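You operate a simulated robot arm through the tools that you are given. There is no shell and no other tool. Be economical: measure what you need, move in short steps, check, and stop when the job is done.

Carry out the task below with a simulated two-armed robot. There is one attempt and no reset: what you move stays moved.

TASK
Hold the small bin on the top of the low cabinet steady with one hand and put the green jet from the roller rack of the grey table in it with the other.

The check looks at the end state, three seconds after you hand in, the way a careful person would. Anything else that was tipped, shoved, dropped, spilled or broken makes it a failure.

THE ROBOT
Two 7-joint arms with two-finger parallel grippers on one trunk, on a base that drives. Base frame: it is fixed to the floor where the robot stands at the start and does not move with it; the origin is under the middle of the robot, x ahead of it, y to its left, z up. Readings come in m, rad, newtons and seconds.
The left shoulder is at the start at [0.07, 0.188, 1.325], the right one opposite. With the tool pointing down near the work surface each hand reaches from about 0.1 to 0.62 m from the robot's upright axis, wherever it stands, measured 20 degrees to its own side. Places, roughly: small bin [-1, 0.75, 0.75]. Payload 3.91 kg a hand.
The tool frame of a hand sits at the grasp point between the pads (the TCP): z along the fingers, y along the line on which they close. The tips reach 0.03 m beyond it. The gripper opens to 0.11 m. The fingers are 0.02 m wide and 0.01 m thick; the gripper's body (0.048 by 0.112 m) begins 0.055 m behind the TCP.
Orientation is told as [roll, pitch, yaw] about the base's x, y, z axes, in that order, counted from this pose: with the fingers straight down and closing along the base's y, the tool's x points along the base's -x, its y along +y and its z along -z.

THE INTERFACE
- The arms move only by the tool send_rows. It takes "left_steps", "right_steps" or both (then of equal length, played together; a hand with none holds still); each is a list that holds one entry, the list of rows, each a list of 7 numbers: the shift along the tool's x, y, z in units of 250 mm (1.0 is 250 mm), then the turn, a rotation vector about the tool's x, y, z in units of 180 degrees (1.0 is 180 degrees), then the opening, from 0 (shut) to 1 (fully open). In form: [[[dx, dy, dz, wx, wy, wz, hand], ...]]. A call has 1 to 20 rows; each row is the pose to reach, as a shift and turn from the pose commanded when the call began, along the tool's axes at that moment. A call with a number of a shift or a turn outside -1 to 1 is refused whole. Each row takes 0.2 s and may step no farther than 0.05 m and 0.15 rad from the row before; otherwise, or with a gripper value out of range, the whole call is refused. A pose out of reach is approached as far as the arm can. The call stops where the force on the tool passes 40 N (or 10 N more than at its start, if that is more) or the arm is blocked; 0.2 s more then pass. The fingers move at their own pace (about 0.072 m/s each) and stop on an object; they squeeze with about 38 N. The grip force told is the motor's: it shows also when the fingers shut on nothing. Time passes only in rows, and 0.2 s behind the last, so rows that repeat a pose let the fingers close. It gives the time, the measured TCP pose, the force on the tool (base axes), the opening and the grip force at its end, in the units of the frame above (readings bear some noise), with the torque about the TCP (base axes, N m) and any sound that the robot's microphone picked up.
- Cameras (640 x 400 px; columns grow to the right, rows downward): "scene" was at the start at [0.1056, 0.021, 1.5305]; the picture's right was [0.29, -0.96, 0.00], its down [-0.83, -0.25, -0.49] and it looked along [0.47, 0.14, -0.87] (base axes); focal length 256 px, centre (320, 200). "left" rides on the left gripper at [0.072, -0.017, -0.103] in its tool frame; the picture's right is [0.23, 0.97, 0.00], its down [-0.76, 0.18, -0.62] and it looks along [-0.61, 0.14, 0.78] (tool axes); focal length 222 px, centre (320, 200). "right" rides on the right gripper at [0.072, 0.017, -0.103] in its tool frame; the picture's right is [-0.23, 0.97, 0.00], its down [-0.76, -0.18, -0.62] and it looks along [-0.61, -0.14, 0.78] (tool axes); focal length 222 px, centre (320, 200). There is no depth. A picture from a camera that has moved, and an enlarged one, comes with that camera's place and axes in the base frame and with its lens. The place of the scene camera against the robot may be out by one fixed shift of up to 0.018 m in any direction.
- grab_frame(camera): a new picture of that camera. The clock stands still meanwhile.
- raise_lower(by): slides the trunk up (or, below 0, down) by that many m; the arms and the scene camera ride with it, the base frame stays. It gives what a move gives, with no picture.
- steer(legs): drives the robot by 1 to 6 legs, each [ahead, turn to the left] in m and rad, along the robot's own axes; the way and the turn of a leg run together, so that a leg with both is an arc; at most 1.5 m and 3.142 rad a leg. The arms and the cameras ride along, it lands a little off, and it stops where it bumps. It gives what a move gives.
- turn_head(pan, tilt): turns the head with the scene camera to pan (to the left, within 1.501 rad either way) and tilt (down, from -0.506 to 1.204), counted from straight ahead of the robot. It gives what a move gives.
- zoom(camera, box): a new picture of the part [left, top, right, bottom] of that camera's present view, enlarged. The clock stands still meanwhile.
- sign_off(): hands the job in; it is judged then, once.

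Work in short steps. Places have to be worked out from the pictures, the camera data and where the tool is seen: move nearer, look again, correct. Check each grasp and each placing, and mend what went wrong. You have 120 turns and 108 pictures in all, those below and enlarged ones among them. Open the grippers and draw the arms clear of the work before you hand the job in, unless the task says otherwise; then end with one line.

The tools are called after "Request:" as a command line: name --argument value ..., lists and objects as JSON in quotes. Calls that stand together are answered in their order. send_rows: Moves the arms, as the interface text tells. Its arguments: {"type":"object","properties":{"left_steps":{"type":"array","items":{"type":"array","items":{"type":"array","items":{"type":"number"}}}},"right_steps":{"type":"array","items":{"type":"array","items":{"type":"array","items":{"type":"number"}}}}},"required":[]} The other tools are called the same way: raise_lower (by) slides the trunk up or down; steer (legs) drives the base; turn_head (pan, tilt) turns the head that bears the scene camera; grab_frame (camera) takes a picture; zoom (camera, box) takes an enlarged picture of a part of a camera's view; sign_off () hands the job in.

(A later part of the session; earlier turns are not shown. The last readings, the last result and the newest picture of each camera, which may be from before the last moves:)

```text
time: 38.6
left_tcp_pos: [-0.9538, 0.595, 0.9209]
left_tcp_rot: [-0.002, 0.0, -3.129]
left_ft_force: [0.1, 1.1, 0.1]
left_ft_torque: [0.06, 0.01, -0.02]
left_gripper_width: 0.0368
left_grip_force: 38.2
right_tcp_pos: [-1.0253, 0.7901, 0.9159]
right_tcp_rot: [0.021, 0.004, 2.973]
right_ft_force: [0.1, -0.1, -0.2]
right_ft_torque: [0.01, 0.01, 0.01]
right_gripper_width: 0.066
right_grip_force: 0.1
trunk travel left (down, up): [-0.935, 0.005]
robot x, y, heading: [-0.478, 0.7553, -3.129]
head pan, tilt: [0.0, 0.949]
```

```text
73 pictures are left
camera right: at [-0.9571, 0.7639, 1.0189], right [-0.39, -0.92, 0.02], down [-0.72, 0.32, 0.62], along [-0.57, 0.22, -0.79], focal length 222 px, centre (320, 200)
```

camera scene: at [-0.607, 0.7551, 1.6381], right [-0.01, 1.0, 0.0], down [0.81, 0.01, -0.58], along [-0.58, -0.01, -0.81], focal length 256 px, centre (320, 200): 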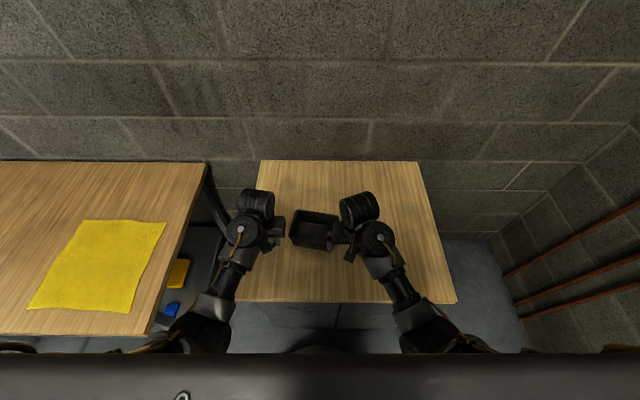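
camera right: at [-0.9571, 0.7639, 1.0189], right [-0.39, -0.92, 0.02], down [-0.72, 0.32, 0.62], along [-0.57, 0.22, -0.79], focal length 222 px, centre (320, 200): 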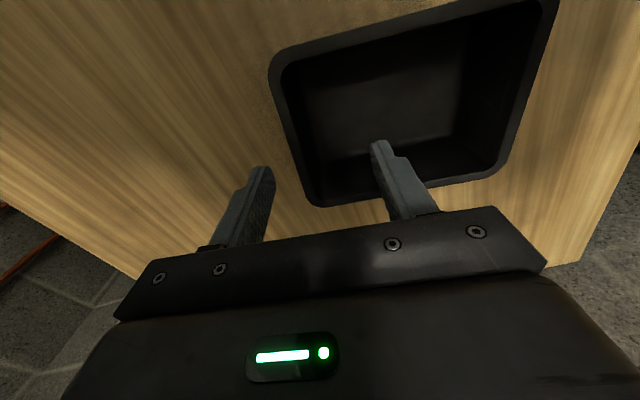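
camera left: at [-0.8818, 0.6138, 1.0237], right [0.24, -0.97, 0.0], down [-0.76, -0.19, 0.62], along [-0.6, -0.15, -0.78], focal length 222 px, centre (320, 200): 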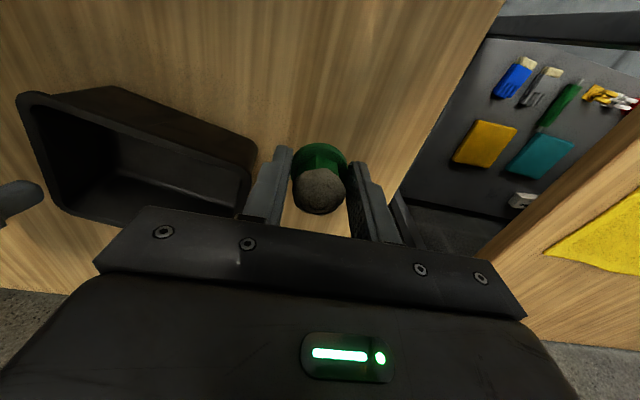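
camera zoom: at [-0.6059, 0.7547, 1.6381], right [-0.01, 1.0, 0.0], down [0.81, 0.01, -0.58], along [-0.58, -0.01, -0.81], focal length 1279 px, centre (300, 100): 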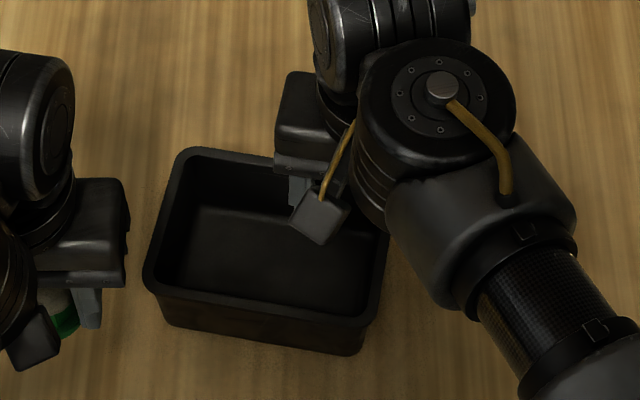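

Without tilt the right hand gets over the wall. Fitting the rim in this view: right wall's outer edge from (-0.963, 0.796) to (-1.075, 0.815). I shift to the front part of that wall (leaving space for the left hand), then descend to z = 0.867 with the fingers straddling it.

Request:
send_rows --right_steps '[[[0.06, -0.03, 0, 0, 0, 0, 0.6], [0.113, -0.052, 0, 0, 0, 0, 0.6], [0.113, -0.052, 0, 0, 0, 0, 0.6]]]'

Request:
grab_frame --camera "right"

```text
time: 39.4
left_tcp_pos: [-0.9527, 0.5962, 0.9209]
left_tcp_rot: [-0.002, 0.001, -3.128]
left_ft_force: [-0.1, -0.1, 0.0]
left_ft_torque: [-0.01, -0.03, 0.02]
left_gripper_width: 0.0367
left_grip_force: 37.9
right_tcp_pos: [-0.9941, 0.7979, 0.9133]
right_tcp_rot: [0.022, 0.007, 2.971]
right_ft_force: [-0.2, -0.5, 0.1]
right_ft_torque: [0.01, 0.0, -0.01]
right_gripper_width: 0.0658
right_grip_force: 0.1
trunk travel left (down, up): [-0.935, 0.005]
robot x, y, heading: [-0.4769, 0.7551, -3.129]
head pan, tilt: [0.0, 0.949]
```

```text
72 pictures are left
camera right: at [-0.926, 0.7716, 1.0176], right [-0.39, -0.92, 0.02], down [-0.72, 0.32, 0.61], along [-0.57, 0.22, -0.79], focal length 222 px, centre (320, 200)
```

right: 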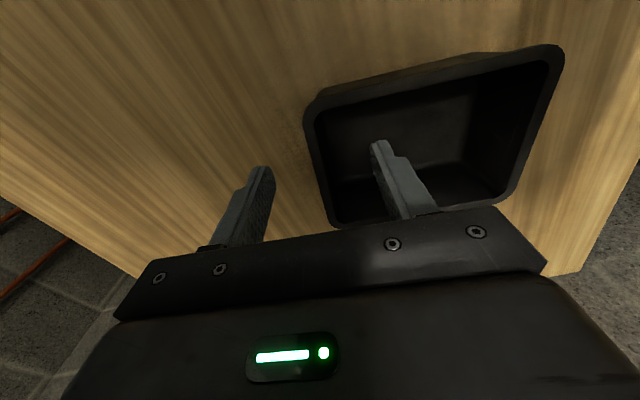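

Rim line confirmed; the wall lies about centred between the fingers. I descend 46 mm.

Request:
send_rows --right_steps '[[[0, 0, 0.07, 0, 0, 0, 0.6], [0, 0.004, 0.13, 0, 0, 0, 0.6], [0, 0.004, 0.185, 0, 0, 0, 0.6], [0, 0.004, 0.185, 0, 0, 0, 0.6]]]'

Request:
grab_frame --camera "right"

Request:
zoom --camera "scene" --box '[260, 180, 388, 260]'

```text
time: 40.4
left_tcp_pos: [-0.9524, 0.5955, 0.9208]
left_tcp_rot: [0.0, 0.0, -3.127]
left_ft_force: [0.2, -0.8, -1.4]
left_ft_torque: [0.03, -0.01, -0.03]
left_gripper_width: 0.0365
left_grip_force: 38.0
right_tcp_pos: [-0.995, 0.8097, 0.8626]
right_tcp_rot: [0.002, 0.004, 2.967]
right_ft_force: [-1.3, 0.4, 0.5]
right_ft_torque: [0.02, 0.0, -0.03]
right_gripper_width: 0.066
right_grip_force: 0.1
trunk travel left (down, up): [-0.935, 0.005]
robot x, y, heading: [-0.4764, 0.7572, -3.13]
head pan, tilt: [0.0, 0.949]
```

```text
71 pictures are left
camera right: at [-0.9271, 0.782, 0.9668], right [-0.39, -0.92, 0.0], down [-0.72, 0.31, 0.62], along [-0.57, 0.24, -0.78], focal length 222 px, centre (320, 200)
```

right: 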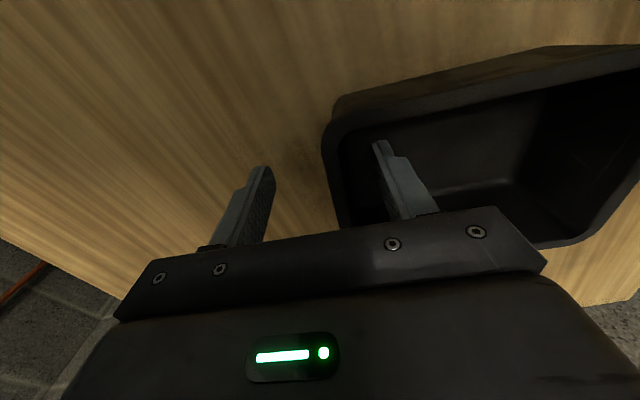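

```text
5.00 times, centred on (324, 220) of scene
camera zoom: at [-0.6057, 0.755, 1.6381], right [-0.01, 1.0, 0.0], down [0.81, 0.01, -0.58], along [-0.58, -0.01, -0.81], focal length 1279 px, centre (300, 100)
```

zoom: 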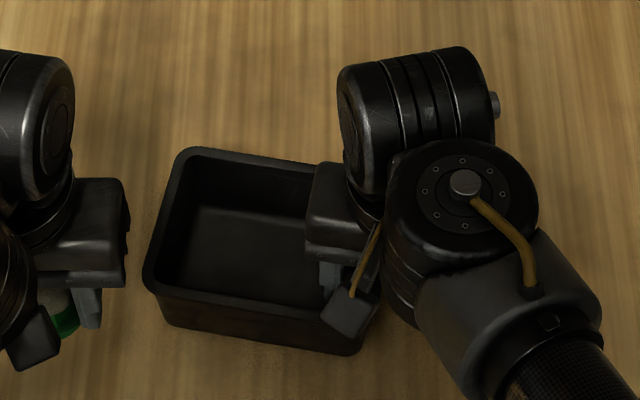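

The hand drifted to y = 0.810 while descending; the wall is centred at about 0.797. I shift 12 mm in and close slowly.

Request:
send_rows --right_steps '[[[0, 0.025, 0, 0, 0, 0, 0.6], [0, 0.05, 0, 0, 0, 0, 0.6], [0, 0.05, 0, 0, 0, 0, 0.45]]]'

Request:
grab_frame --camera "right"

```text
time: 41.2
left_tcp_pos: [-0.952, 0.5955, 0.9214]
left_tcp_rot: [0.0, 0.001, -3.128]
left_ft_force: [-0.4, 0.0, -0.6]
left_ft_torque: [0.0, 0.01, 0.01]
left_gripper_width: 0.0366
left_grip_force: 37.8
right_tcp_pos: [-0.9996, 0.8075, 0.8603]
right_tcp_rot: [-0.006, 0.0, 2.96]
right_ft_force: [-0.1, -0.3, 0.3]
right_ft_torque: [0.01, 0.01, 0.0]
right_gripper_width: 0.0494
right_grip_force: 0.1
trunk travel left (down, up): [-0.935, 0.005]
robot x, y, heading: [-0.4771, 0.7586, -3.128]
head pan, tilt: [0.0, 0.949]
```

```text
69 pictures are left
camera right: at [-0.9315, 0.7763, 0.9653], right [-0.4, -0.92, -0.01], down [-0.72, 0.31, 0.62], along [-0.57, 0.25, -0.78], focal length 222 px, centre (320, 200)
```

right: 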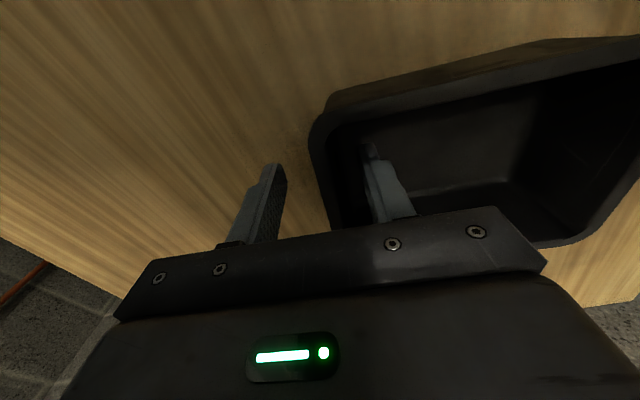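

The arm is at a joint limit just there (lateral 0.05 m from the robot's axis). I lift the hand out and turn the base slightly left (0.045 rad) so the wall comes further to the right arm's side.

Request:
send_rows --right_steps '[[[0, -0.01, 0, 0, 0, 0, 0.6], [0, -0.01, -0.1, 0, 0, 0, 0.6], [0, -0.02, -0.25, 0, 0, 0, 0.6], [0, -0.02, -0.25, 0, 0, 0, 0.6]]]'

Request:
steer --legs '[[0, 0.045]]'

Request:
grab_frame --camera "right"

```text
time: 42.2
left_tcp_pos: [-0.9532, 0.5959, 0.9202]
left_tcp_rot: [0.0, 0.0, -3.128]
left_ft_force: [-0.3, -0.3, -0.4]
left_ft_torque: [-0.03, 0.02, -0.01]
left_gripper_width: 0.0366
left_grip_force: 37.6
right_tcp_pos: [-0.9954, 0.7904, 0.9298]
right_tcp_rot: [0.022, 0.006, 2.974]
right_ft_force: [0.1, -0.3, 0.4]
right_ft_torque: [0.03, 0.01, -0.01]
right_gripper_width: 0.0661
right_grip_force: 0.1
trunk travel left (down, up): [-0.935, 0.005]
robot x, y, heading: [-0.4728, 0.7559, -3.136]
head pan, tilt: [0.0, 0.949]
```

```text
time: 43.0
left_tcp_pos: [-0.9466, 0.5773, 0.9211]
left_tcp_rot: [-0.001, -0.001, -3.085]
left_ft_force: [0.2, -0.3, -0.3]
left_ft_torque: [0.0, -0.02, 0.03]
left_gripper_width: 0.0366
left_grip_force: 37.9
right_tcp_pos: [-0.9941, 0.7669, 0.9295]
right_tcp_rot: [0.025, 0.006, 3.016]
right_ft_force: [0.1, 0.1, 0.2]
right_ft_torque: [-0.01, -0.01, 0.02]
right_gripper_width: 0.066
right_grip_force: 0.1
trunk travel left (down, up): [-0.935, 0.005]
robot x, y, heading: [-0.4765, 0.7574, -3.087]
head pan, tilt: [0.0, 0.949]
```

```text
68 pictures are left
camera right: at [-0.9259, 0.7454, 1.0342], right [-0.35, -0.94, 0.02], down [-0.74, 0.29, 0.61], along [-0.58, 0.2, -0.79], focal length 222 px, centre (320, 200)
```

right: 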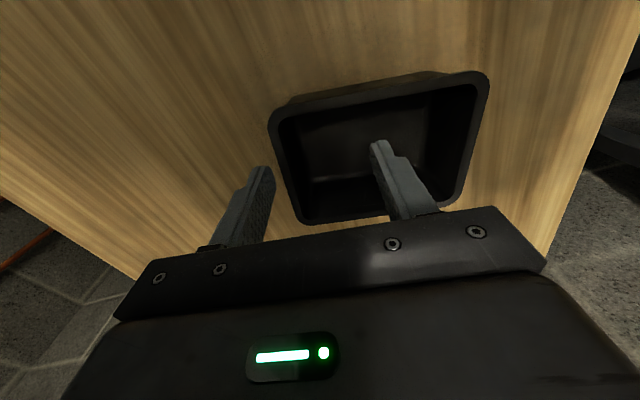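

The hand keeps more inward freedom when high relative to the shoulder, so lowering the trunk should be better than reaching down. I first centre the right hand over the wall at the present height.

Request:
send_rows --right_steps '[[[-0.01, -0.06, 0, 0.004, 0, 0.007, 0.6], [-0.02, -0.123, 0, 0.006, 0, 0.014, 0.6], [-0.02, -0.123, 0, 0.006, 0, 0.014, 0.6]]]'

Request:
grab_frame --camera "right"

```text
time: 43.8
left_tcp_pos: [-0.9457, 0.5743, 0.9209]
left_tcp_rot: [-0.002, -0.001, -3.083]
left_ft_force: [0.5, 0.3, -0.9]
left_ft_torque: [0.02, 0.01, 0.03]
left_gripper_width: 0.0368
left_grip_force: 38.7
right_tcp_pos: [-0.9957, 0.7981, 0.9304]
right_tcp_rot: [0.003, 0.007, 2.974]
right_ft_force: [0.3, 0.3, 0.0]
right_ft_torque: [-0.01, -0.01, -0.04]
right_gripper_width: 0.0661
right_grip_force: 0.1
trunk travel left (down, up): [-0.935, 0.005]
robot x, y, heading: [-0.4743, 0.7546, -3.086]
head pan, tilt: [0.0, 0.949]
```

```text
67 pictures are left
camera right: at [-0.9287, 0.769, 1.0334], right [-0.39, -0.92, 0.0], down [-0.73, 0.3, 0.62], along [-0.57, 0.24, -0.79], focal length 222 px, centre (320, 200)
```

right: 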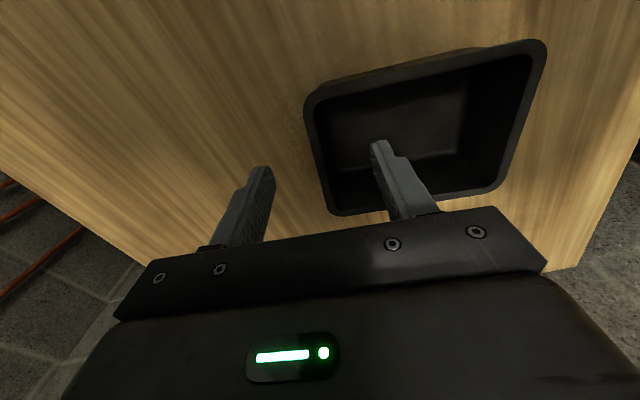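

Centred. I lower the trunk 4.5 cm and check that the fingers straddle the wall.

Request:
raise_lower --by -0.045

Request:
grab_frame --camera "right"

Request:
grab_frame --camera "left"

```text
time: 44.7
left_tcp_pos: [-0.9452, 0.5752, 0.8767]
left_tcp_rot: [-0.001, 0.001, -3.086]
left_ft_force: [0.6, 0.4, -0.3]
left_ft_torque: [-0.01, -0.03, 0.01]
left_gripper_width: 0.0365
left_grip_force: 37.8
right_tcp_pos: [-0.9953, 0.799, 0.8837]
right_tcp_rot: [0.004, 0.007, 2.975]
right_ft_force: [-0.2, 0.4, 0.3]
right_ft_torque: [-0.02, 0.0, -0.03]
right_gripper_width: 0.0658
right_grip_force: 0.0
trunk travel left (down, up): [-0.89, 0.05]
robot x, y, heading: [-0.4746, 0.754, -3.09]
head pan, tilt: [0.0, 0.949]
```

```text
66 pictures are left
camera right: at [-0.9284, 0.77, 0.9884], right [-0.39, -0.92, 0.0], down [-0.73, 0.31, 0.62], along [-0.57, 0.24, -0.79], focal length 222 px, centre (320, 200)
```

right: 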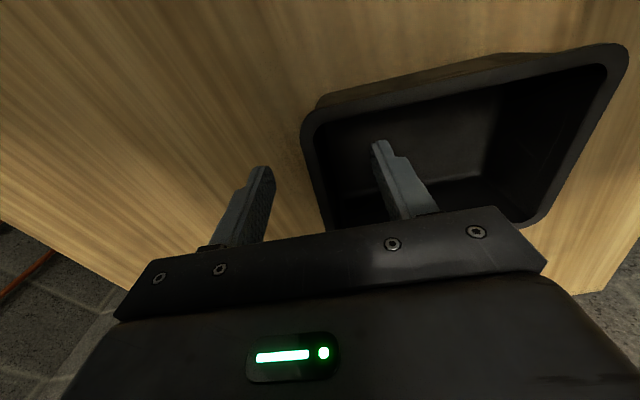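

```text
65 pictures are left
camera left: at [-0.8751, 0.5959, 0.9788], right [0.28, -0.96, 0.0], down [-0.75, -0.22, 0.62], along [-0.6, -0.18, -0.78], focal length 222 px, centre (320, 200)
```

left: 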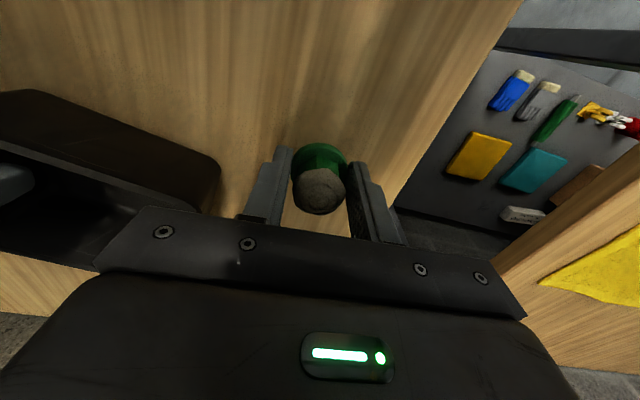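

The fingers straddle the wall evenly. I lower 2 cm more and close the right gripper gradually.

Request:
raise_lower --by -0.02

Request:
send_rows --right_steps '[[[0, 0, 0, 0, 0, 0, 0.45], [0, 0, 0, 0, 0, 0, 0.35], [0, 0, 0, 0, 0, 0, 0.28]]]'

Request:
grab_frame --camera "right"

```text
time: 45.3
left_tcp_pos: [-0.9443, 0.5752, 0.8573]
left_tcp_rot: [-0.001, -0.001, -3.085]
left_ft_force: [0.5, -0.2, 0.1]
left_ft_torque: [-0.01, 0.01, 0.03]
left_gripper_width: 0.0367
left_grip_force: 38.3
right_tcp_pos: [-0.997, 0.7975, 0.8638]
right_tcp_rot: [0.002, 0.007, 2.974]
right_ft_force: [-0.1, 0.1, 0.9]
right_ft_torque: [-0.01, 0.02, 0.01]
right_gripper_width: 0.0659
right_grip_force: 0.0
trunk travel left (down, up): [-0.87, 0.07]
robot x, y, heading: [-0.4715, 0.7585, -3.085]
head pan, tilt: [0.0, 0.949]
```

```text
time: 46.1
left_tcp_pos: [-0.9458, 0.5737, 0.8552]
left_tcp_rot: [-0.002, -0.001, -3.084]
left_ft_force: [-0.5, 0.3, -0.7]
left_ft_torque: [-0.03, -0.01, 0.04]
left_gripper_width: 0.0366
left_grip_force: 38.0
right_tcp_pos: [-0.9969, 0.7973, 0.8643]
right_tcp_rot: [0.005, 0.008, 2.975]
right_ft_force: [0.4, 1.1, 0.9]
right_ft_torque: [-0.01, 0.04, -0.01]
right_gripper_width: 0.0307
right_grip_force: 0.0
trunk travel left (down, up): [-0.87, 0.07]
robot x, y, heading: [-0.4764, 0.7544, -3.086]
head pan, tilt: [0.0, 0.949]
```

```text
64 pictures are left
camera right: at [-0.9287, 0.7697, 0.9682], right [-0.39, -0.92, 0.0], down [-0.73, 0.31, 0.62], along [-0.57, 0.24, -0.79], focal length 222 px, centre (320, 200)
```

right: 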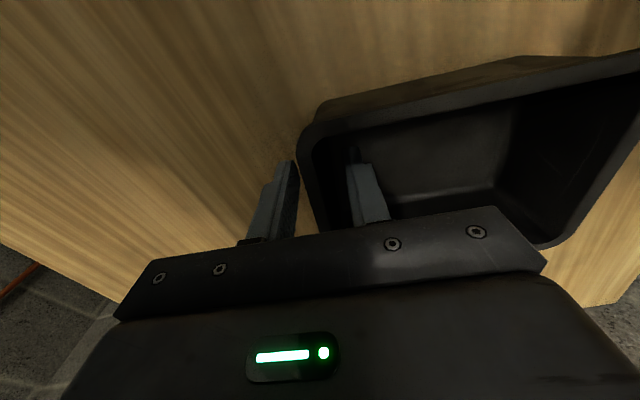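

The wall is a few mm nearer the outer finger. I shift the hand 4 mm outward and close fully.

Request:
send_rows --right_steps '[[[0, -0.018, 0, 0, 0, 0, 0.28], [0, -0.018, 0, 0, 0, 0, 0.2], [0, -0.018, 0, 0, 0, 0, 0.1], [0, -0.018, 0, 0, 0, 0, 0.0], [0, -0.018, 0, 0, 0, 0, 0.0]]]'

Request:
grab_frame --camera "right"

Request:
zoom --camera "scene" --box '[240, 150, 400, 250]'

```text
time: 47.3
left_tcp_pos: [-0.9456, 0.5749, 0.8571]
left_tcp_rot: [-0.001, 0.001, -3.083]
left_ft_force: [-0.9, 0.0, -0.3]
left_ft_torque: [-0.02, -0.02, 0.03]
left_gripper_width: 0.0363
left_grip_force: 37.2
right_tcp_pos: [-0.9954, 0.8023, 0.8649]
right_tcp_rot: [0.004, 0.006, 2.973]
right_ft_force: [0.1, -1.3, 8.2]
right_ft_torque: [-1.52, -0.11, -0.02]
right_gripper_width: 0.0049
right_grip_force: 37.6
trunk travel left (down, up): [-0.87, 0.07]
robot x, y, heading: [-0.473, 0.7572, -3.089]
head pan, tilt: [0.0, 0.949]
```

```text
63 pictures are left
camera right: at [-0.9272, 0.7734, 0.9694], right [-0.39, -0.92, 0.0], down [-0.72, 0.31, 0.62], along [-0.57, 0.24, -0.79], focal length 222 px, centre (320, 200)
```

right: 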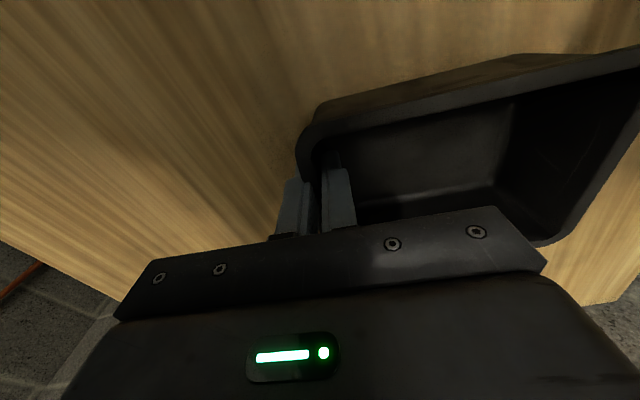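

```text
4.00 times, centred on (320, 200) of scene
camera zoom: at [-0.6045, 0.7496, 1.5734], right [-0.05, 1.0, 0.0], down [0.81, 0.04, -0.58], along [-0.58, -0.03, -0.81], focal length 1023 px, centre (320, 200)
```

zoom: 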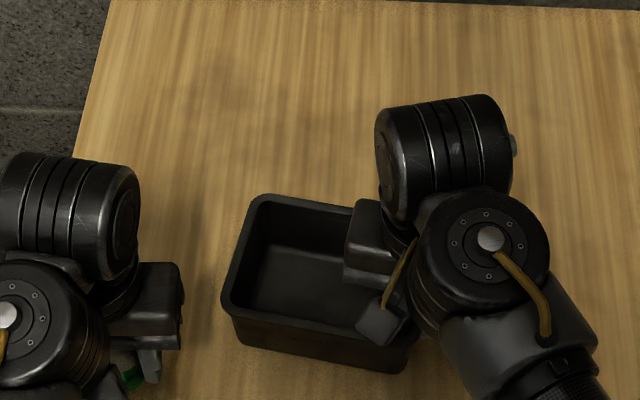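

The bin wall is gripped (38 N), with the bin still flat and in place. Now I raise the left hand and carry the jet over the left-rear half of the bin, clear of the right gripper.

Request:
send_rows --left_steps '[[[0, 0, -0.13, 0, 0, 0, 0], [0, 0, -0.252, 0, 0, 0, 0], [-0.12, -0.11, -0.252, 0, 0, 0, 0], [-0.24, -0.22, -0.252, 0, 0, 0, 0], [-0.34, -0.34, -0.252, 0, 0, 0, 0], [-0.43, -0.44, -0.252, 0, 0, 0, 0], [-0.43, -0.44, -0.252, 0, 0, 0, 0]]]'

Request:
grab_frame --camera "left"

Request:
zoom --camera "scene" --box '[240, 150, 400, 250]'

```text
time: 47.8
left_tcp_pos: [-0.9482, 0.5759, 0.8907]
left_tcp_rot: [-0.004, -0.018, -3.076]
left_ft_force: [-4.6, 15.2, -10.0]
left_ft_torque: [-2.1, 0.28, 1.37]
left_gripper_width: 0.0367
left_grip_force: 37.9
left hand out of reach, approached as far as the arm can: row 2
right_tcp_pos: [-0.9962, 0.8002, 0.8661]
right_tcp_rot: [0.007, 0.003, 2.975]
right_ft_force: [1.4, 0.0, 8.4]
right_ft_torque: [-1.42, -0.2, 0.17]
right_gripper_width: 0.0043
right_grip_force: 37.9
trunk travel left (down, up): [-0.87, 0.07]
robot x, y, heading: [-0.4732, 0.7576, -3.091]
head pan, tilt: [0.0, 0.949]
stopped in row 2 (left hand): the force on the tool passed its limit (the readings are from after the stop); the commanded pose is now the measured one
```

```text
61 pictures are left
camera left: at [-0.8764, 0.5969, 0.992], right [0.29, -0.96, -0.01], down [-0.74, -0.23, 0.64], along [-0.61, -0.18, -0.77], focal length 222 px, centre (320, 200)
```

left: 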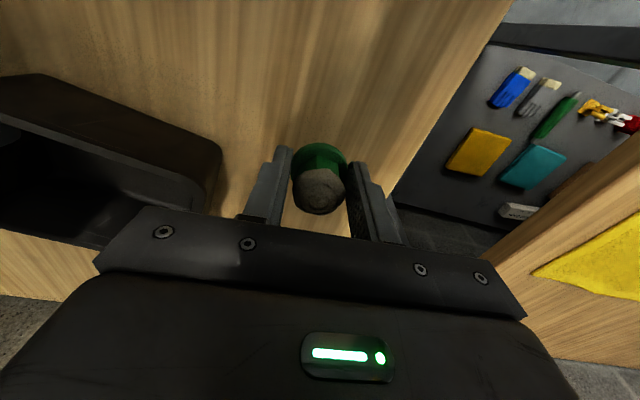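

```text
4.00 times, centred on (320, 200) of scene
camera zoom: at [-0.6041, 0.7501, 1.5733], right [-0.05, 1.0, 0.0], down [0.81, 0.04, -0.58], along [-0.58, -0.03, -0.81], focal length 1023 px, centre (320, 200)
```

zoom: 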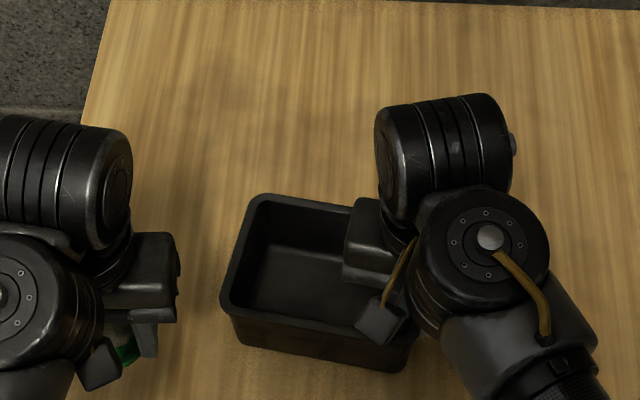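

The left arm jams when held this high relative to the trunk; the trunk needs to be higher for it. Since the base was turned, the right hand should reach the wall also with the raised trunk. I ease the left hand, open the right, and raise the trunk again.

Request:
send_rows --left_steps '[[[0, 0, 0.06, 0, 0, 0, 0], [0, 0, 0.08, 0, 0.003, 0, 0], [0, 0, 0.08, 0, 0.005, 0, 0]]]' --right_steps '[[[0, 0, 0, 0, 0, 0, 0.15], [0, 0, 0, 0, 0, 0, 0.35], [0, 0, 0, 0, 0, 0, 0.45]]]'

Request:
raise_lower --by 0.067

Request:
grab_frame --camera "right"

```text
time: 48.6
left_tcp_pos: [-0.9503, 0.5752, 0.8695]
left_tcp_rot: [-0.004, 0.002, -3.077]
left_ft_force: [0.5, 0.6, -0.9]
left_ft_torque: [-0.02, 0.0, -0.05]
left_gripper_width: 0.0366
left_grip_force: 38.2
right_tcp_pos: [-0.9956, 0.8007, 0.8643]
right_tcp_rot: [0.003, 0.006, 2.974]
right_ft_force: [0.1, 0.1, 0.0]
right_ft_torque: [0.01, -0.04, 0.0]
right_gripper_width: 0.0495
right_grip_force: 0.0
trunk travel left (down, up): [-0.87, 0.07]
robot x, y, heading: [-0.4738, 0.756, -3.091]
head pan, tilt: [0.0, 0.949]
```

```text
time: 49.7
left_tcp_pos: [-0.9501, 0.5759, 0.9373]
left_tcp_rot: [-0.006, 0.0, -3.079]
left_ft_force: [-0.5, -1.4, -0.1]
left_ft_torque: [0.01, 0.01, 0.01]
left_gripper_width: 0.0364
left_grip_force: 38.0
right_tcp_pos: [-0.9945, 0.8008, 0.9304]
right_tcp_rot: [0.002, 0.007, 2.974]
right_ft_force: [-0.1, -0.3, 0.4]
right_ft_torque: [0.0, 0.01, 0.02]
right_gripper_width: 0.0496
right_grip_force: 0.0
trunk travel left (down, up): [-0.937, 0.003]
robot x, y, heading: [-0.4764, 0.7559, -3.086]
head pan, tilt: [0.0, 0.949]
```

```text
59 pictures are left
camera right: at [-0.9279, 0.7735, 1.0355], right [-0.39, -0.92, 0.0], down [-0.72, 0.31, 0.62], along [-0.57, 0.24, -0.79], focal length 222 px, centre (320, 200)
```

right: 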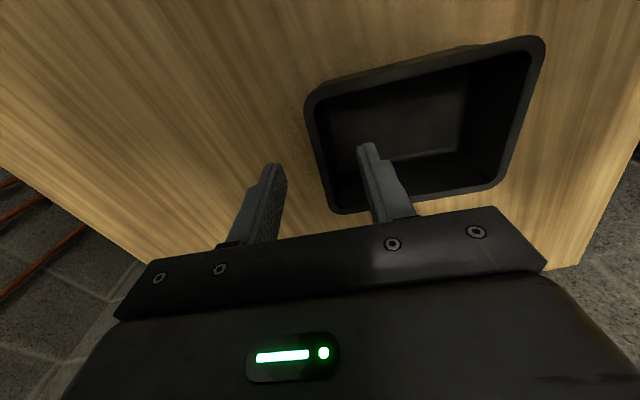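

The bin is unmoved. I test the left hand's reach first: carry the jet over the left-rear half at z ≈ 0.925.

Request:
send_rows --left_steps '[[[-0.1, -0.1, 0.0, 0, 0, 0, 0], [-0.2, -0.2, 0.02, 0, 0, 0, 0], [-0.3, -0.3, 0.04, 0, 0, 0, 0], [-0.36, -0.4, 0.04, 0, 0, 0, 0], [-0.411, -0.483, 0.04, 0, 0, 0, 0], [-0.411, -0.483, 0.04, 0, 0, 0, 0]]]'

Request:
grab_frame --camera "left"

Request:
zoom --camera "scene" --box '[240, 170, 400, 270]'

```text
time: 51.1
left_tcp_pos: [-1.0619, 0.6909, 0.9295]
left_tcp_rot: [-0.005, -0.002, -3.079]
left_ft_force: [0.0, 0.5, -0.9]
left_ft_torque: [-0.01, 0.0, 0.02]
left_gripper_width: 0.0365
left_grip_force: 37.7
right_tcp_pos: [-0.9949, 0.8011, 0.9318]
right_tcp_rot: [0.004, 0.01, 2.973]
right_ft_force: [-0.4, -0.8, 0.4]
right_ft_torque: [0.01, 0.03, 0.01]
right_gripper_width: 0.0495
right_grip_force: 0.1
trunk travel left (down, up): [-0.937, 0.003]
robot x, y, heading: [-0.4753, 0.7532, -3.089]
head pan, tilt: [0.0, 0.949]
```

```text
58 pictures are left
camera left: at [-0.9911, 0.7113, 1.0315], right [0.29, -0.96, -0.01], down [-0.75, -0.23, 0.62], along [-0.6, -0.18, -0.78], focal length 222 px, centre (320, 200)
```

left: 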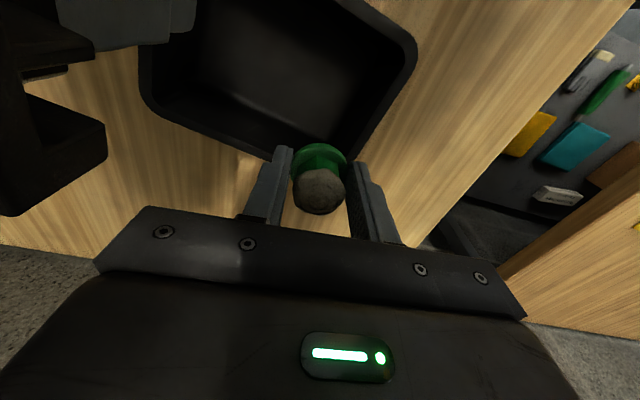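

```text
4.00 times, centred on (320, 220) of scene
camera zoom: at [-0.6053, 0.7489, 1.6402], right [-0.05, 1.0, 0.0], down [0.81, 0.04, -0.58], along [-0.58, -0.03, -0.81], focal length 1023 px, centre (320, 120)
```

zoom: 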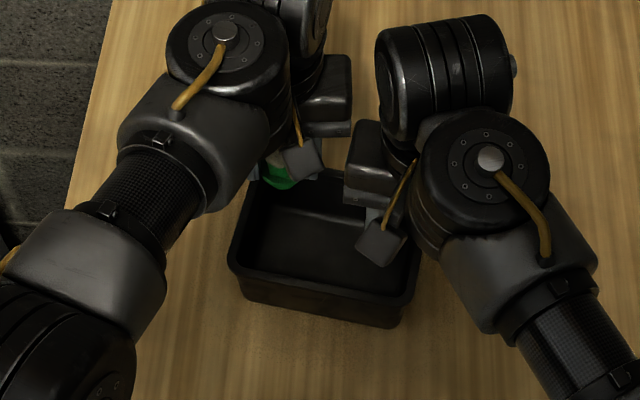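

The left hand reaches over the bin easily. Now the right hand goes back down beside it: first a shift 1 cm to the front and half of the descent, checking for drift.

Request:
send_rows --right_steps '[[[0.041, 0.001, 0, 0, 0, 0, 0.5], [0.041, 0.001, 0.07, 0, 0, 0, 0.5], [0.041, 0.001, 0.14, 0, 0, 0, 0.5], [0.041, 0.001, 0.14, 0, 0, 0, 0.5]]]'

Request:
grab_frame --camera "right"

```text
time: 52.1
left_tcp_pos: [-1.0605, 0.6904, 0.9288]
left_tcp_rot: [-0.005, -0.001, -3.08]
left_ft_force: [0.9, 0.0, -1.0]
left_ft_torque: [-0.02, -0.03, 0.01]
left_gripper_width: 0.0364
left_grip_force: 38.2
right_tcp_pos: [-0.9846, 0.8, 0.8965]
right_tcp_rot: [0.004, 0.009, 2.973]
right_ft_force: [-0.4, -0.6, -0.1]
right_ft_torque: [-0.02, 0.02, 0.03]
right_gripper_width: 0.055
right_grip_force: 0.0
trunk travel left (down, up): [-0.937, 0.003]
robot x, y, heading: [-0.477, 0.7564, -3.087]
head pan, tilt: [0.0, 0.949]
```

```text
56 pictures are left
camera right: at [-0.9172, 0.7723, 1.0002], right [-0.39, -0.92, 0.0], down [-0.72, 0.31, 0.62], along [-0.57, 0.24, -0.79], focal length 222 px, centre (320, 200)
```

right: 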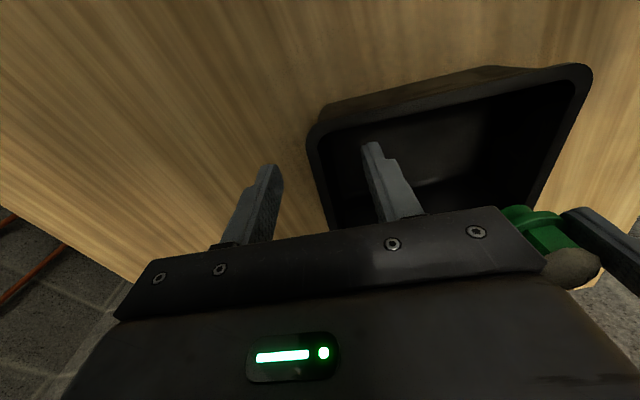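

No drift this time, and the wall lies between the fingers. I finish the descent and close on the wall.

Request:
send_rows --right_steps '[[[0, 0, 0.06, 0, 0, 0, 0.5], [0, 0, 0.122, 0, 0, 0, 0.5], [0, 0, 0.122, 0, 0, 0, 0.35], [0, 0, 0.122, 0, 0, 0, 0.28], [0, 0, 0.122, 0, 0, 0, 0.28]]]'

Request:
zoom --camera "right" --box '[220, 80, 460, 230]'

```text
time: 53.3
left_tcp_pos: [-1.0612, 0.6906, 0.9295]
left_tcp_rot: [-0.007, 0.0, -3.078]
left_ft_force: [-0.3, 0.0, -0.4]
left_ft_torque: [0.01, -0.01, -0.01]
left_gripper_width: 0.0366
left_grip_force: 38.6
right_tcp_pos: [-0.9841, 0.7998, 0.8655]
right_tcp_rot: [0.003, 0.007, 2.974]
right_ft_force: [-0.1, -0.2, 0.1]
right_ft_torque: [0.0, 0.0, -0.01]
right_gripper_width: 0.0309
right_grip_force: 0.1
trunk travel left (down, up): [-0.937, 0.003]
robot x, y, heading: [-0.4771, 0.7548, -3.091]
head pan, tilt: [0.0, 0.949]
```

```text
2.67 times, centred on (340, 155) of right
camera zoom: at [-0.917, 0.7722, 0.97], right [-0.39, -0.92, 0.0], down [-0.72, 0.31, 0.62], along [-0.57, 0.24, -0.79], focal length 592 px, centre (267, 320)
```

zoom: 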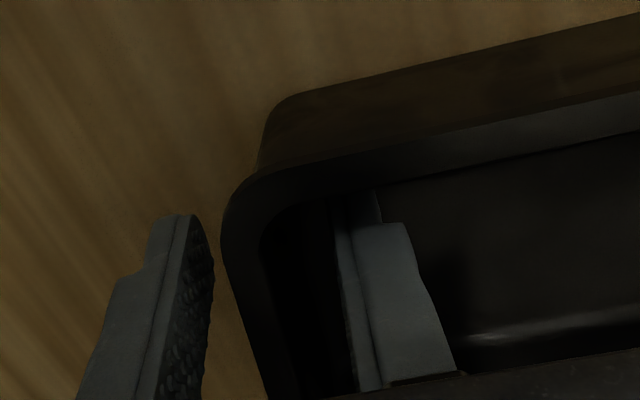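

Slightly nearer the outer finger at the rim; I shift 2.5 mm outward and close.

Request:
send_rows --right_steps '[[[0, -0.01, 0, 0, 0, 0, 0.28], [0, -0.01, 0, 0, 0, 0, 0.15], [0, -0.01, 0, 0, 0, 0, 0.0], [0, -0.01, 0, 0, 0, 0, 0.0], [0, -0.01, 0, 0, 0, 0, 0.0]]]'

Request:
grab_frame --camera "right"

Request:
grab_frame --camera "left"

```text
time: 54.5
left_tcp_pos: [-1.06, 0.6903, 0.9288]
left_tcp_rot: [-0.006, -0.003, -3.078]
left_ft_force: [-0.4, -0.4, -1.1]
left_ft_torque: [0.02, 0.0, -0.02]
left_gripper_width: 0.0367
left_grip_force: 38.4
right_tcp_pos: [-0.984, 0.8012, 0.8668]
right_tcp_rot: [0.006, 0.005, 2.975]
right_ft_force: [0.8, -0.9, 7.9]
right_ft_torque: [-1.33, -0.03, 0.14]
right_gripper_width: 0.0046
right_grip_force: 37.9
trunk travel left (down, up): [-0.937, 0.003]
robot x, y, heading: [-0.4759, 0.7564, -3.089]
head pan, tilt: [0.0, 0.949]
```

```text
54 pictures are left
camera right: at [-0.9167, 0.7742, 0.9708], right [-0.39, -0.92, 0.0], down [-0.72, 0.31, 0.62], along [-0.57, 0.24, -0.79], focal length 222 px, centre (320, 200)
```

right: 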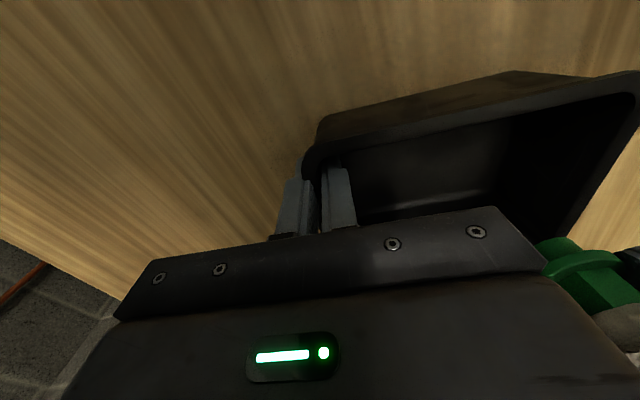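

```text
53 pictures are left
camera left: at [-0.9906, 0.7117, 1.0318], right [0.29, -0.96, -0.01], down [-0.75, -0.23, 0.62], along [-0.6, -0.18, -0.78], focal length 222 px, centre (320, 200)
```

left: 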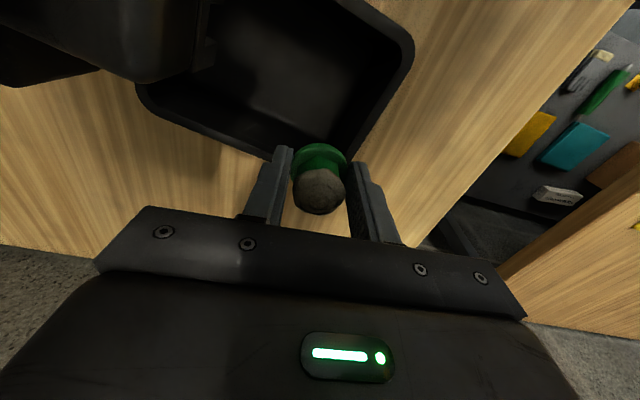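

Bin held again. I move the jet slightly further in to (-1.055, 0.705) and lower it so its base is about 3–4 cm above the bin floor.

Request:
send_rows --left_steps '[[[0.024, -0.058, 0.0, 0, 0, 0, 0], [0.024, -0.058, 0.1, 0, 0, 0, 0], [0.024, -0.058, 0.212, 0, 0, 0, 0], [0.024, -0.058, 0.212, 0, 0, 0, 0]]]'

Request:
grab_frame --camera "left"

Request:
zoom --camera "scene" --box '[240, 170, 400, 270]'

```text
time: 55.2
left_tcp_pos: [-1.0567, 0.6983, 0.8988]
left_tcp_rot: [0.005, -0.001, -3.071]
left_ft_force: [9.2, -0.8, 13.0]
left_ft_torque: [-0.43, -0.18, 0.28]
left_gripper_width: 0.0366
left_grip_force: 37.7
right_tcp_pos: [-0.9849, 0.8022, 0.8689]
right_tcp_rot: [0.007, 0.001, 2.971]
right_ft_force: [-0.3, 0.2, 8.3]
right_ft_torque: [-1.31, -0.29, -0.09]
right_gripper_width: 0.004
right_grip_force: 37.7
trunk travel left (down, up): [-0.937, 0.003]
robot x, y, heading: [-0.4749, 0.757, -3.087]
head pan, tilt: [0.0, 0.949]
stopped in row 3 (left hand): the force on the tool passed its limit (the readings are from after the stop); the commanded pose is now the measured one
```

```text
52 pictures are left
camera left: at [-0.9863, 0.7212, 1.0018], right [0.3, -0.96, 0.01], down [-0.75, -0.23, 0.63], along [-0.6, -0.19, -0.78], focal length 222 px, centre (320, 200)
```

left: 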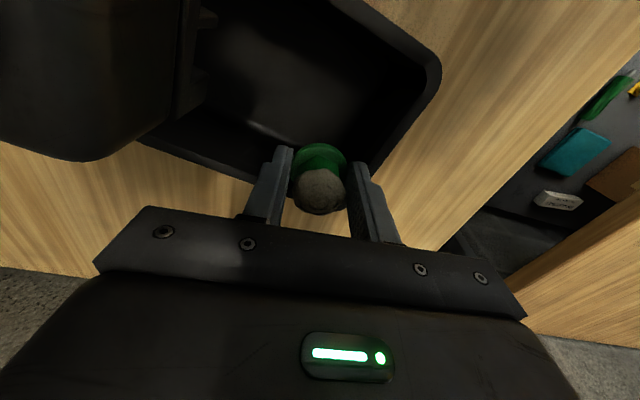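

```text
4.00 times, centred on (320, 220) of scene
camera zoom: at [-0.6017, 0.7499, 1.6406], right [-0.05, 1.0, 0.0], down [0.81, 0.04, -0.58], along [-0.58, -0.03, -0.81], focal length 1023 px, centre (320, 120)
```

zoom: 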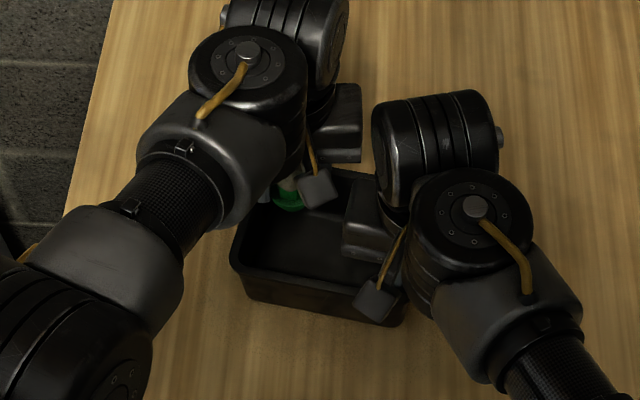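

The jet or left finger touched the left rear rim (force line to about (-1.07, 0.667)), so I was too close to that corner. I lift 25 mm, shift towards the bin's middle and yaw the left hand 0.25 rad to keep its body clear of the right gripper.

Request:
send_rows --left_steps '[[[0, 0, -0.06, 0, 0, 0, 0], [0, 0, -0.11, 0, 0, -0.03, 0], [0.025, -0.03, -0.11, 0, 0, -0.06, 0], [0.053, -0.064, -0.11, 0, 0, -0.08, 0], [0.053, -0.064, -0.11, 0, 0, -0.08, 0]]]'

Request:
grab_frame --camera "left"

Request:
zoom --camera "scene" --box '[260, 180, 388, 260]'

```text
time: 56.4
left_tcp_pos: [-1.0574, 0.6987, 0.9306]
left_tcp_rot: [0.014, -0.024, -2.803]
left_ft_force: [-6.4, -19.1, 7.5]
left_ft_torque: [2.77, -1.34, -1.11]
left_gripper_width: 0.0362
left_grip_force: 37.9
right_tcp_pos: [-0.986, 0.8026, 0.8652]
right_tcp_rot: [0.004, 0.004, 2.97]
right_ft_force: [-3.7, -3.6, 8.7]
right_ft_torque: [-1.16, 1.19, -0.01]
right_gripper_width: 0.005
right_grip_force: 38.4
trunk travel left (down, up): [-0.937, 0.003]
robot x, y, heading: [-0.4708, 0.7548, -3.086]
head pan, tilt: [0.0, 0.949]
```

```text
50 pictures are left
camera left: at [-0.9942, 0.7413, 1.0314], right [0.54, -0.84, 0.01], down [-0.65, -0.41, 0.64], along [-0.54, -0.35, -0.77], focal length 222 px, centre (320, 200)
```

left: 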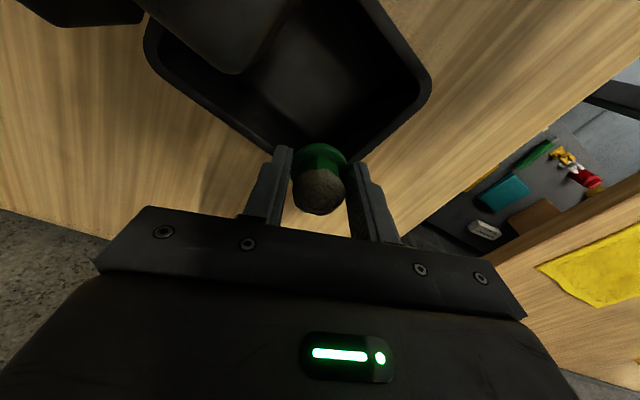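

```text
5.00 times, centred on (324, 220) of scene
camera zoom: at [-0.6048, 0.7492, 1.6402], right [-0.06, 1.0, 0.0], down [0.81, 0.05, -0.58], along [-0.58, -0.03, -0.81], focal length 1279 px, centre (300, 100)
```

zoom: 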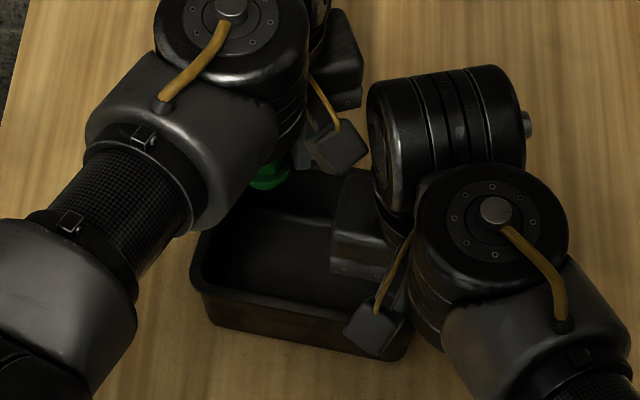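

The left camera housing touched the right gripper. This layout is too cramped, so I'll swap it: right hand at the rear of the right wall, left hand at the front left, where the bin is wider to the left. First the left hand backs off to the left, and undoes its yaw.

Request:
send_rows --left_steps '[[[0.02, 0.1, 0, 0, 0, 0.01, 0], [0.05, 0.22, 0, 0, 0, 0.03, 0], [0.08, 0.34, 0, 0, 0, 0.06, 0], [0.094, 0.457, 0, 0, 0, 0.08, 0], [0.094, 0.457, 0, 0, 0, 0.08, 0]]]'

Request:
grab_frame --camera "right"

Request:
zoom --camera "scene" --box '[240, 170, 400, 270]'

```text
time: 57.6
left_tcp_pos: [-0.9874, 0.6121, 0.9261]
left_tcp_rot: [0.006, 0.0, -3.073]
left_ft_force: [-0.1, 0.2, -1.0]
left_ft_torque: [-0.02, 0.06, 0.02]
left_gripper_width: 0.0361
left_grip_force: 37.8
right_tcp_pos: [-0.9863, 0.8021, 0.8672]
right_tcp_rot: [0.006, 0.002, 2.975]
right_ft_force: [0.1, -2.3, 7.9]
right_ft_torque: [-1.26, 0.56, 0.02]
right_gripper_width: 0.0048
right_grip_force: 37.9
trunk travel left (down, up): [-0.937, 0.003]
robot x, y, heading: [-0.4784, 0.7546, -3.09]
head pan, tilt: [0.0, 0.949]
```

```text
48 pictures are left
camera right: at [-0.9174, 0.7739, 0.9707], right [-0.39, -0.92, 0.01], down [-0.72, 0.31, 0.62], along [-0.57, 0.24, -0.78], focal length 222 px, centre (320, 200)
```

right: 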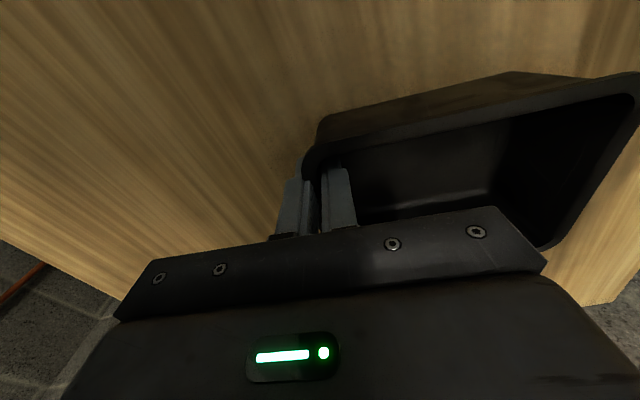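

```text
4.00 times, centred on (320, 220) of scene
camera zoom: at [-0.605, 0.7501, 1.6402], right [-0.05, 1.0, 0.0], down [0.81, 0.04, -0.58], along [-0.58, -0.03, -0.81], focal length 1023 px, centre (320, 120)
```

zoom: 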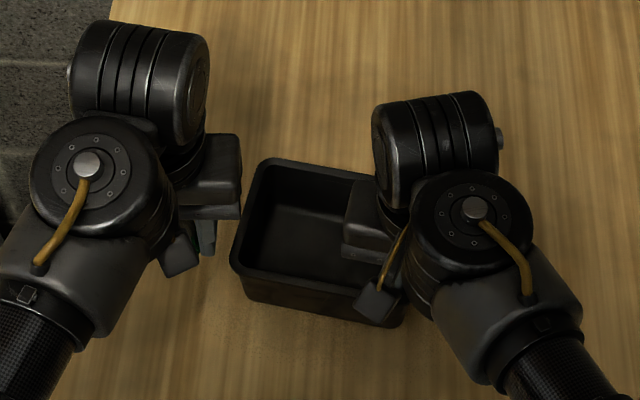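

The bin hasn't shifted. Right hand: open, lift out, and move 6 cm back along the wall.

Request:
send_rows --right_steps '[[[0, 0, 0, 0, 0, 0, 0.25], [0, 0, 0, 0, 0, 0, 0.5], [0, 0, -0.1, 0, 0, 0, 0.5], [0, 0, -0.25, 0, 0, 0, 0.5], [-0.12, 0, -0.25, 0, 0, 0, 0.5], [-0.248, 0, -0.25, 0, 0, 0, 0.5], [-0.248, 0, -0.25, 0, 0, 0, 0.5]]]'

Request:
grab_frame --camera "right"

Request:
grab_frame --camera "left"

```text
time: 59.2
left_tcp_pos: [-0.9868, 0.6119, 0.9272]
left_tcp_rot: [0.005, -0.003, -3.072]
left_ft_force: [-0.7, -0.2, -0.4]
left_ft_torque: [0.03, 0.01, 0.0]
left_gripper_width: 0.0364
left_grip_force: 38.4
right_tcp_pos: [-1.0458, 0.8109, 0.9276]
right_tcp_rot: [0.005, 0.004, 2.974]
right_ft_force: [0.1, 0.5, -0.5]
right_ft_torque: [0.01, 0.01, 0.02]
right_gripper_width: 0.0549
right_grip_force: 0.0
trunk travel left (down, up): [-0.937, 0.003]
robot x, y, heading: [-0.4754, 0.7539, -3.094]
head pan, tilt: [0.0, 0.949]
```

```text
46 pictures are left
camera right: at [-0.9766, 0.7836, 1.0313], right [-0.39, -0.92, 0.01], down [-0.72, 0.31, 0.62], along [-0.57, 0.24, -0.78], focal length 222 px, centre (320, 200)
```

right: 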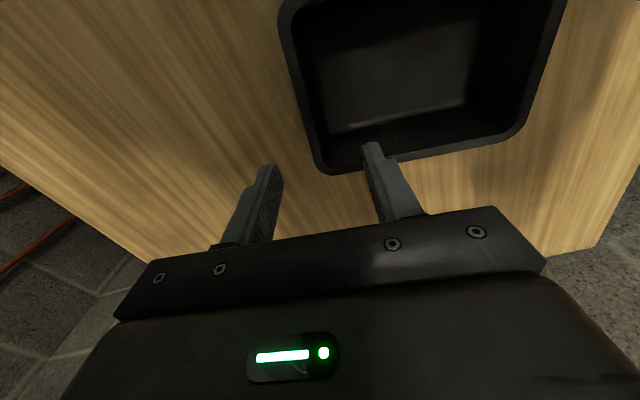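

```text
45 pictures are left
camera left: at [-0.9161, 0.6352, 1.029], right [0.29, -0.96, 0.01], down [-0.75, -0.23, 0.63], along [-0.6, -0.19, -0.78], focal length 222 px, centre (320, 200)
```

left: 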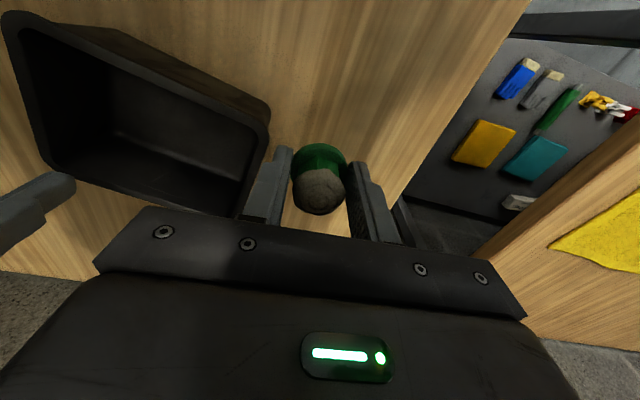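

The wall at the rear is centred under the hand. I try a small outward tilt of the right hand (0.13 rad, matching the wall's taper), which also gains room for the left.

Request:
send_rows --right_steps '[[[0, 0, 0, -0.02, 0, 0, 0.5], [0, 0, 0, -0.042, 0, 0, 0.5], [0, 0, 0.06, -0.042, 0, 0, 0.5], [0, 0, 0.12, -0.042, 0, 0, 0.5], [0, 0, 0.12, -0.042, 0, 0, 0.5]]]'

Request:
grab_frame --camera "right"

```text
time: 60.4
left_tcp_pos: [-0.9875, 0.6129, 0.927]
left_tcp_rot: [0.004, 0.001, -3.071]
left_ft_force: [-0.4, 0.5, -0.7]
left_ft_torque: [-0.03, -0.03, 0.03]
left_gripper_width: 0.0364
left_grip_force: 38.1
right_tcp_pos: [-1.045, 0.8131, 0.901]
right_tcp_rot: [0.138, 0.002, 2.973]
right_ft_force: [-0.7, 0.3, 0.1]
right_ft_torque: [-0.01, 0.02, -0.01]
right_gripper_width: 0.0551
right_grip_force: 0.0
trunk travel left (down, up): [-0.937, 0.003]
robot x, y, heading: [-0.4763, 0.7517, -3.085]
head pan, tilt: [0.0, 0.949]
```

```text
44 pictures are left
camera right: at [-0.9757, 0.7987, 1.0046], right [-0.39, -0.91, 0.13], down [-0.71, 0.39, 0.59], along [-0.59, 0.13, -0.8], focal length 222 px, centre (320, 200)
```

right: 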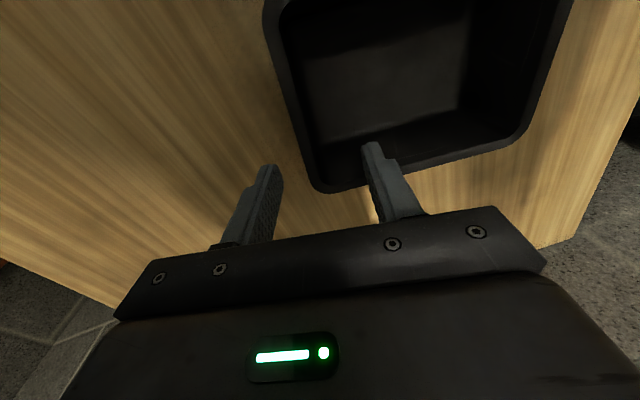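

The tilt holds. I descend vertically to z ≈ 0.866 with the fingers about the wall, then half close and check centring.

Request:
send_rows --right_steps '[[[0.025, -0.005, 0.03, 0, 0, 0, 0.5], [0.025, -0.01, 0.08, 0, 0, 0, 0.5], [0.025, -0.015, 0.14, 0, 0, 0, 0.5], [0.025, -0.015, 0.14, 0, 0, 0, 0.35], [0.025, -0.015, 0.14, 0, 0, 0, 0.28]]]'

Request:
zoom --camera "right" --box '[220, 80, 460, 230]'

```text
time: 61.6
left_tcp_pos: [-0.9873, 0.6135, 0.9265]
left_tcp_rot: [0.005, 0.0, -3.072]
left_ft_force: [-0.2, -0.4, -0.7]
left_ft_torque: [0.01, -0.01, 0.02]
left_gripper_width: 0.0364
left_grip_force: 37.9
right_tcp_pos: [-1.0416, 0.8112, 0.8634]
right_tcp_rot: [0.137, 0.004, 2.972]
right_ft_force: [0.4, 0.4, -0.2]
right_ft_torque: [0.03, 0.02, 0.04]
right_gripper_width: 0.0306
right_grip_force: 0.0
trunk travel left (down, up): [-0.937, 0.003]
robot x, y, heading: [-0.476, 0.7522, -3.089]
head pan, tilt: [0.0, 0.949]
```

```text
2.67 times, centred on (340, 155) of right
camera zoom: at [-0.9707, 0.7972, 0.9693], right [-0.39, -0.91, 0.13], down [-0.71, 0.39, 0.59], along [-0.59, 0.14, -0.8], focal length 592 px, centre (267, 320)
```

zoom: 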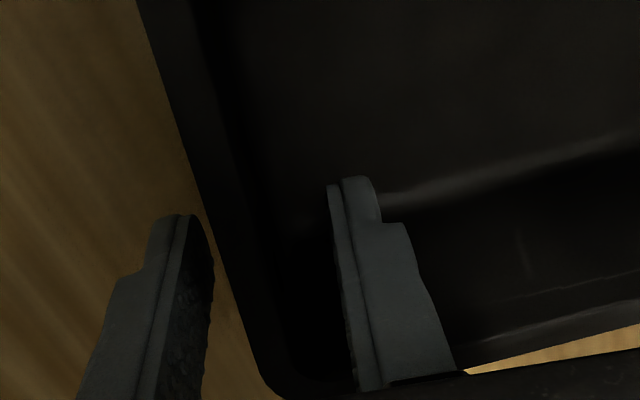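

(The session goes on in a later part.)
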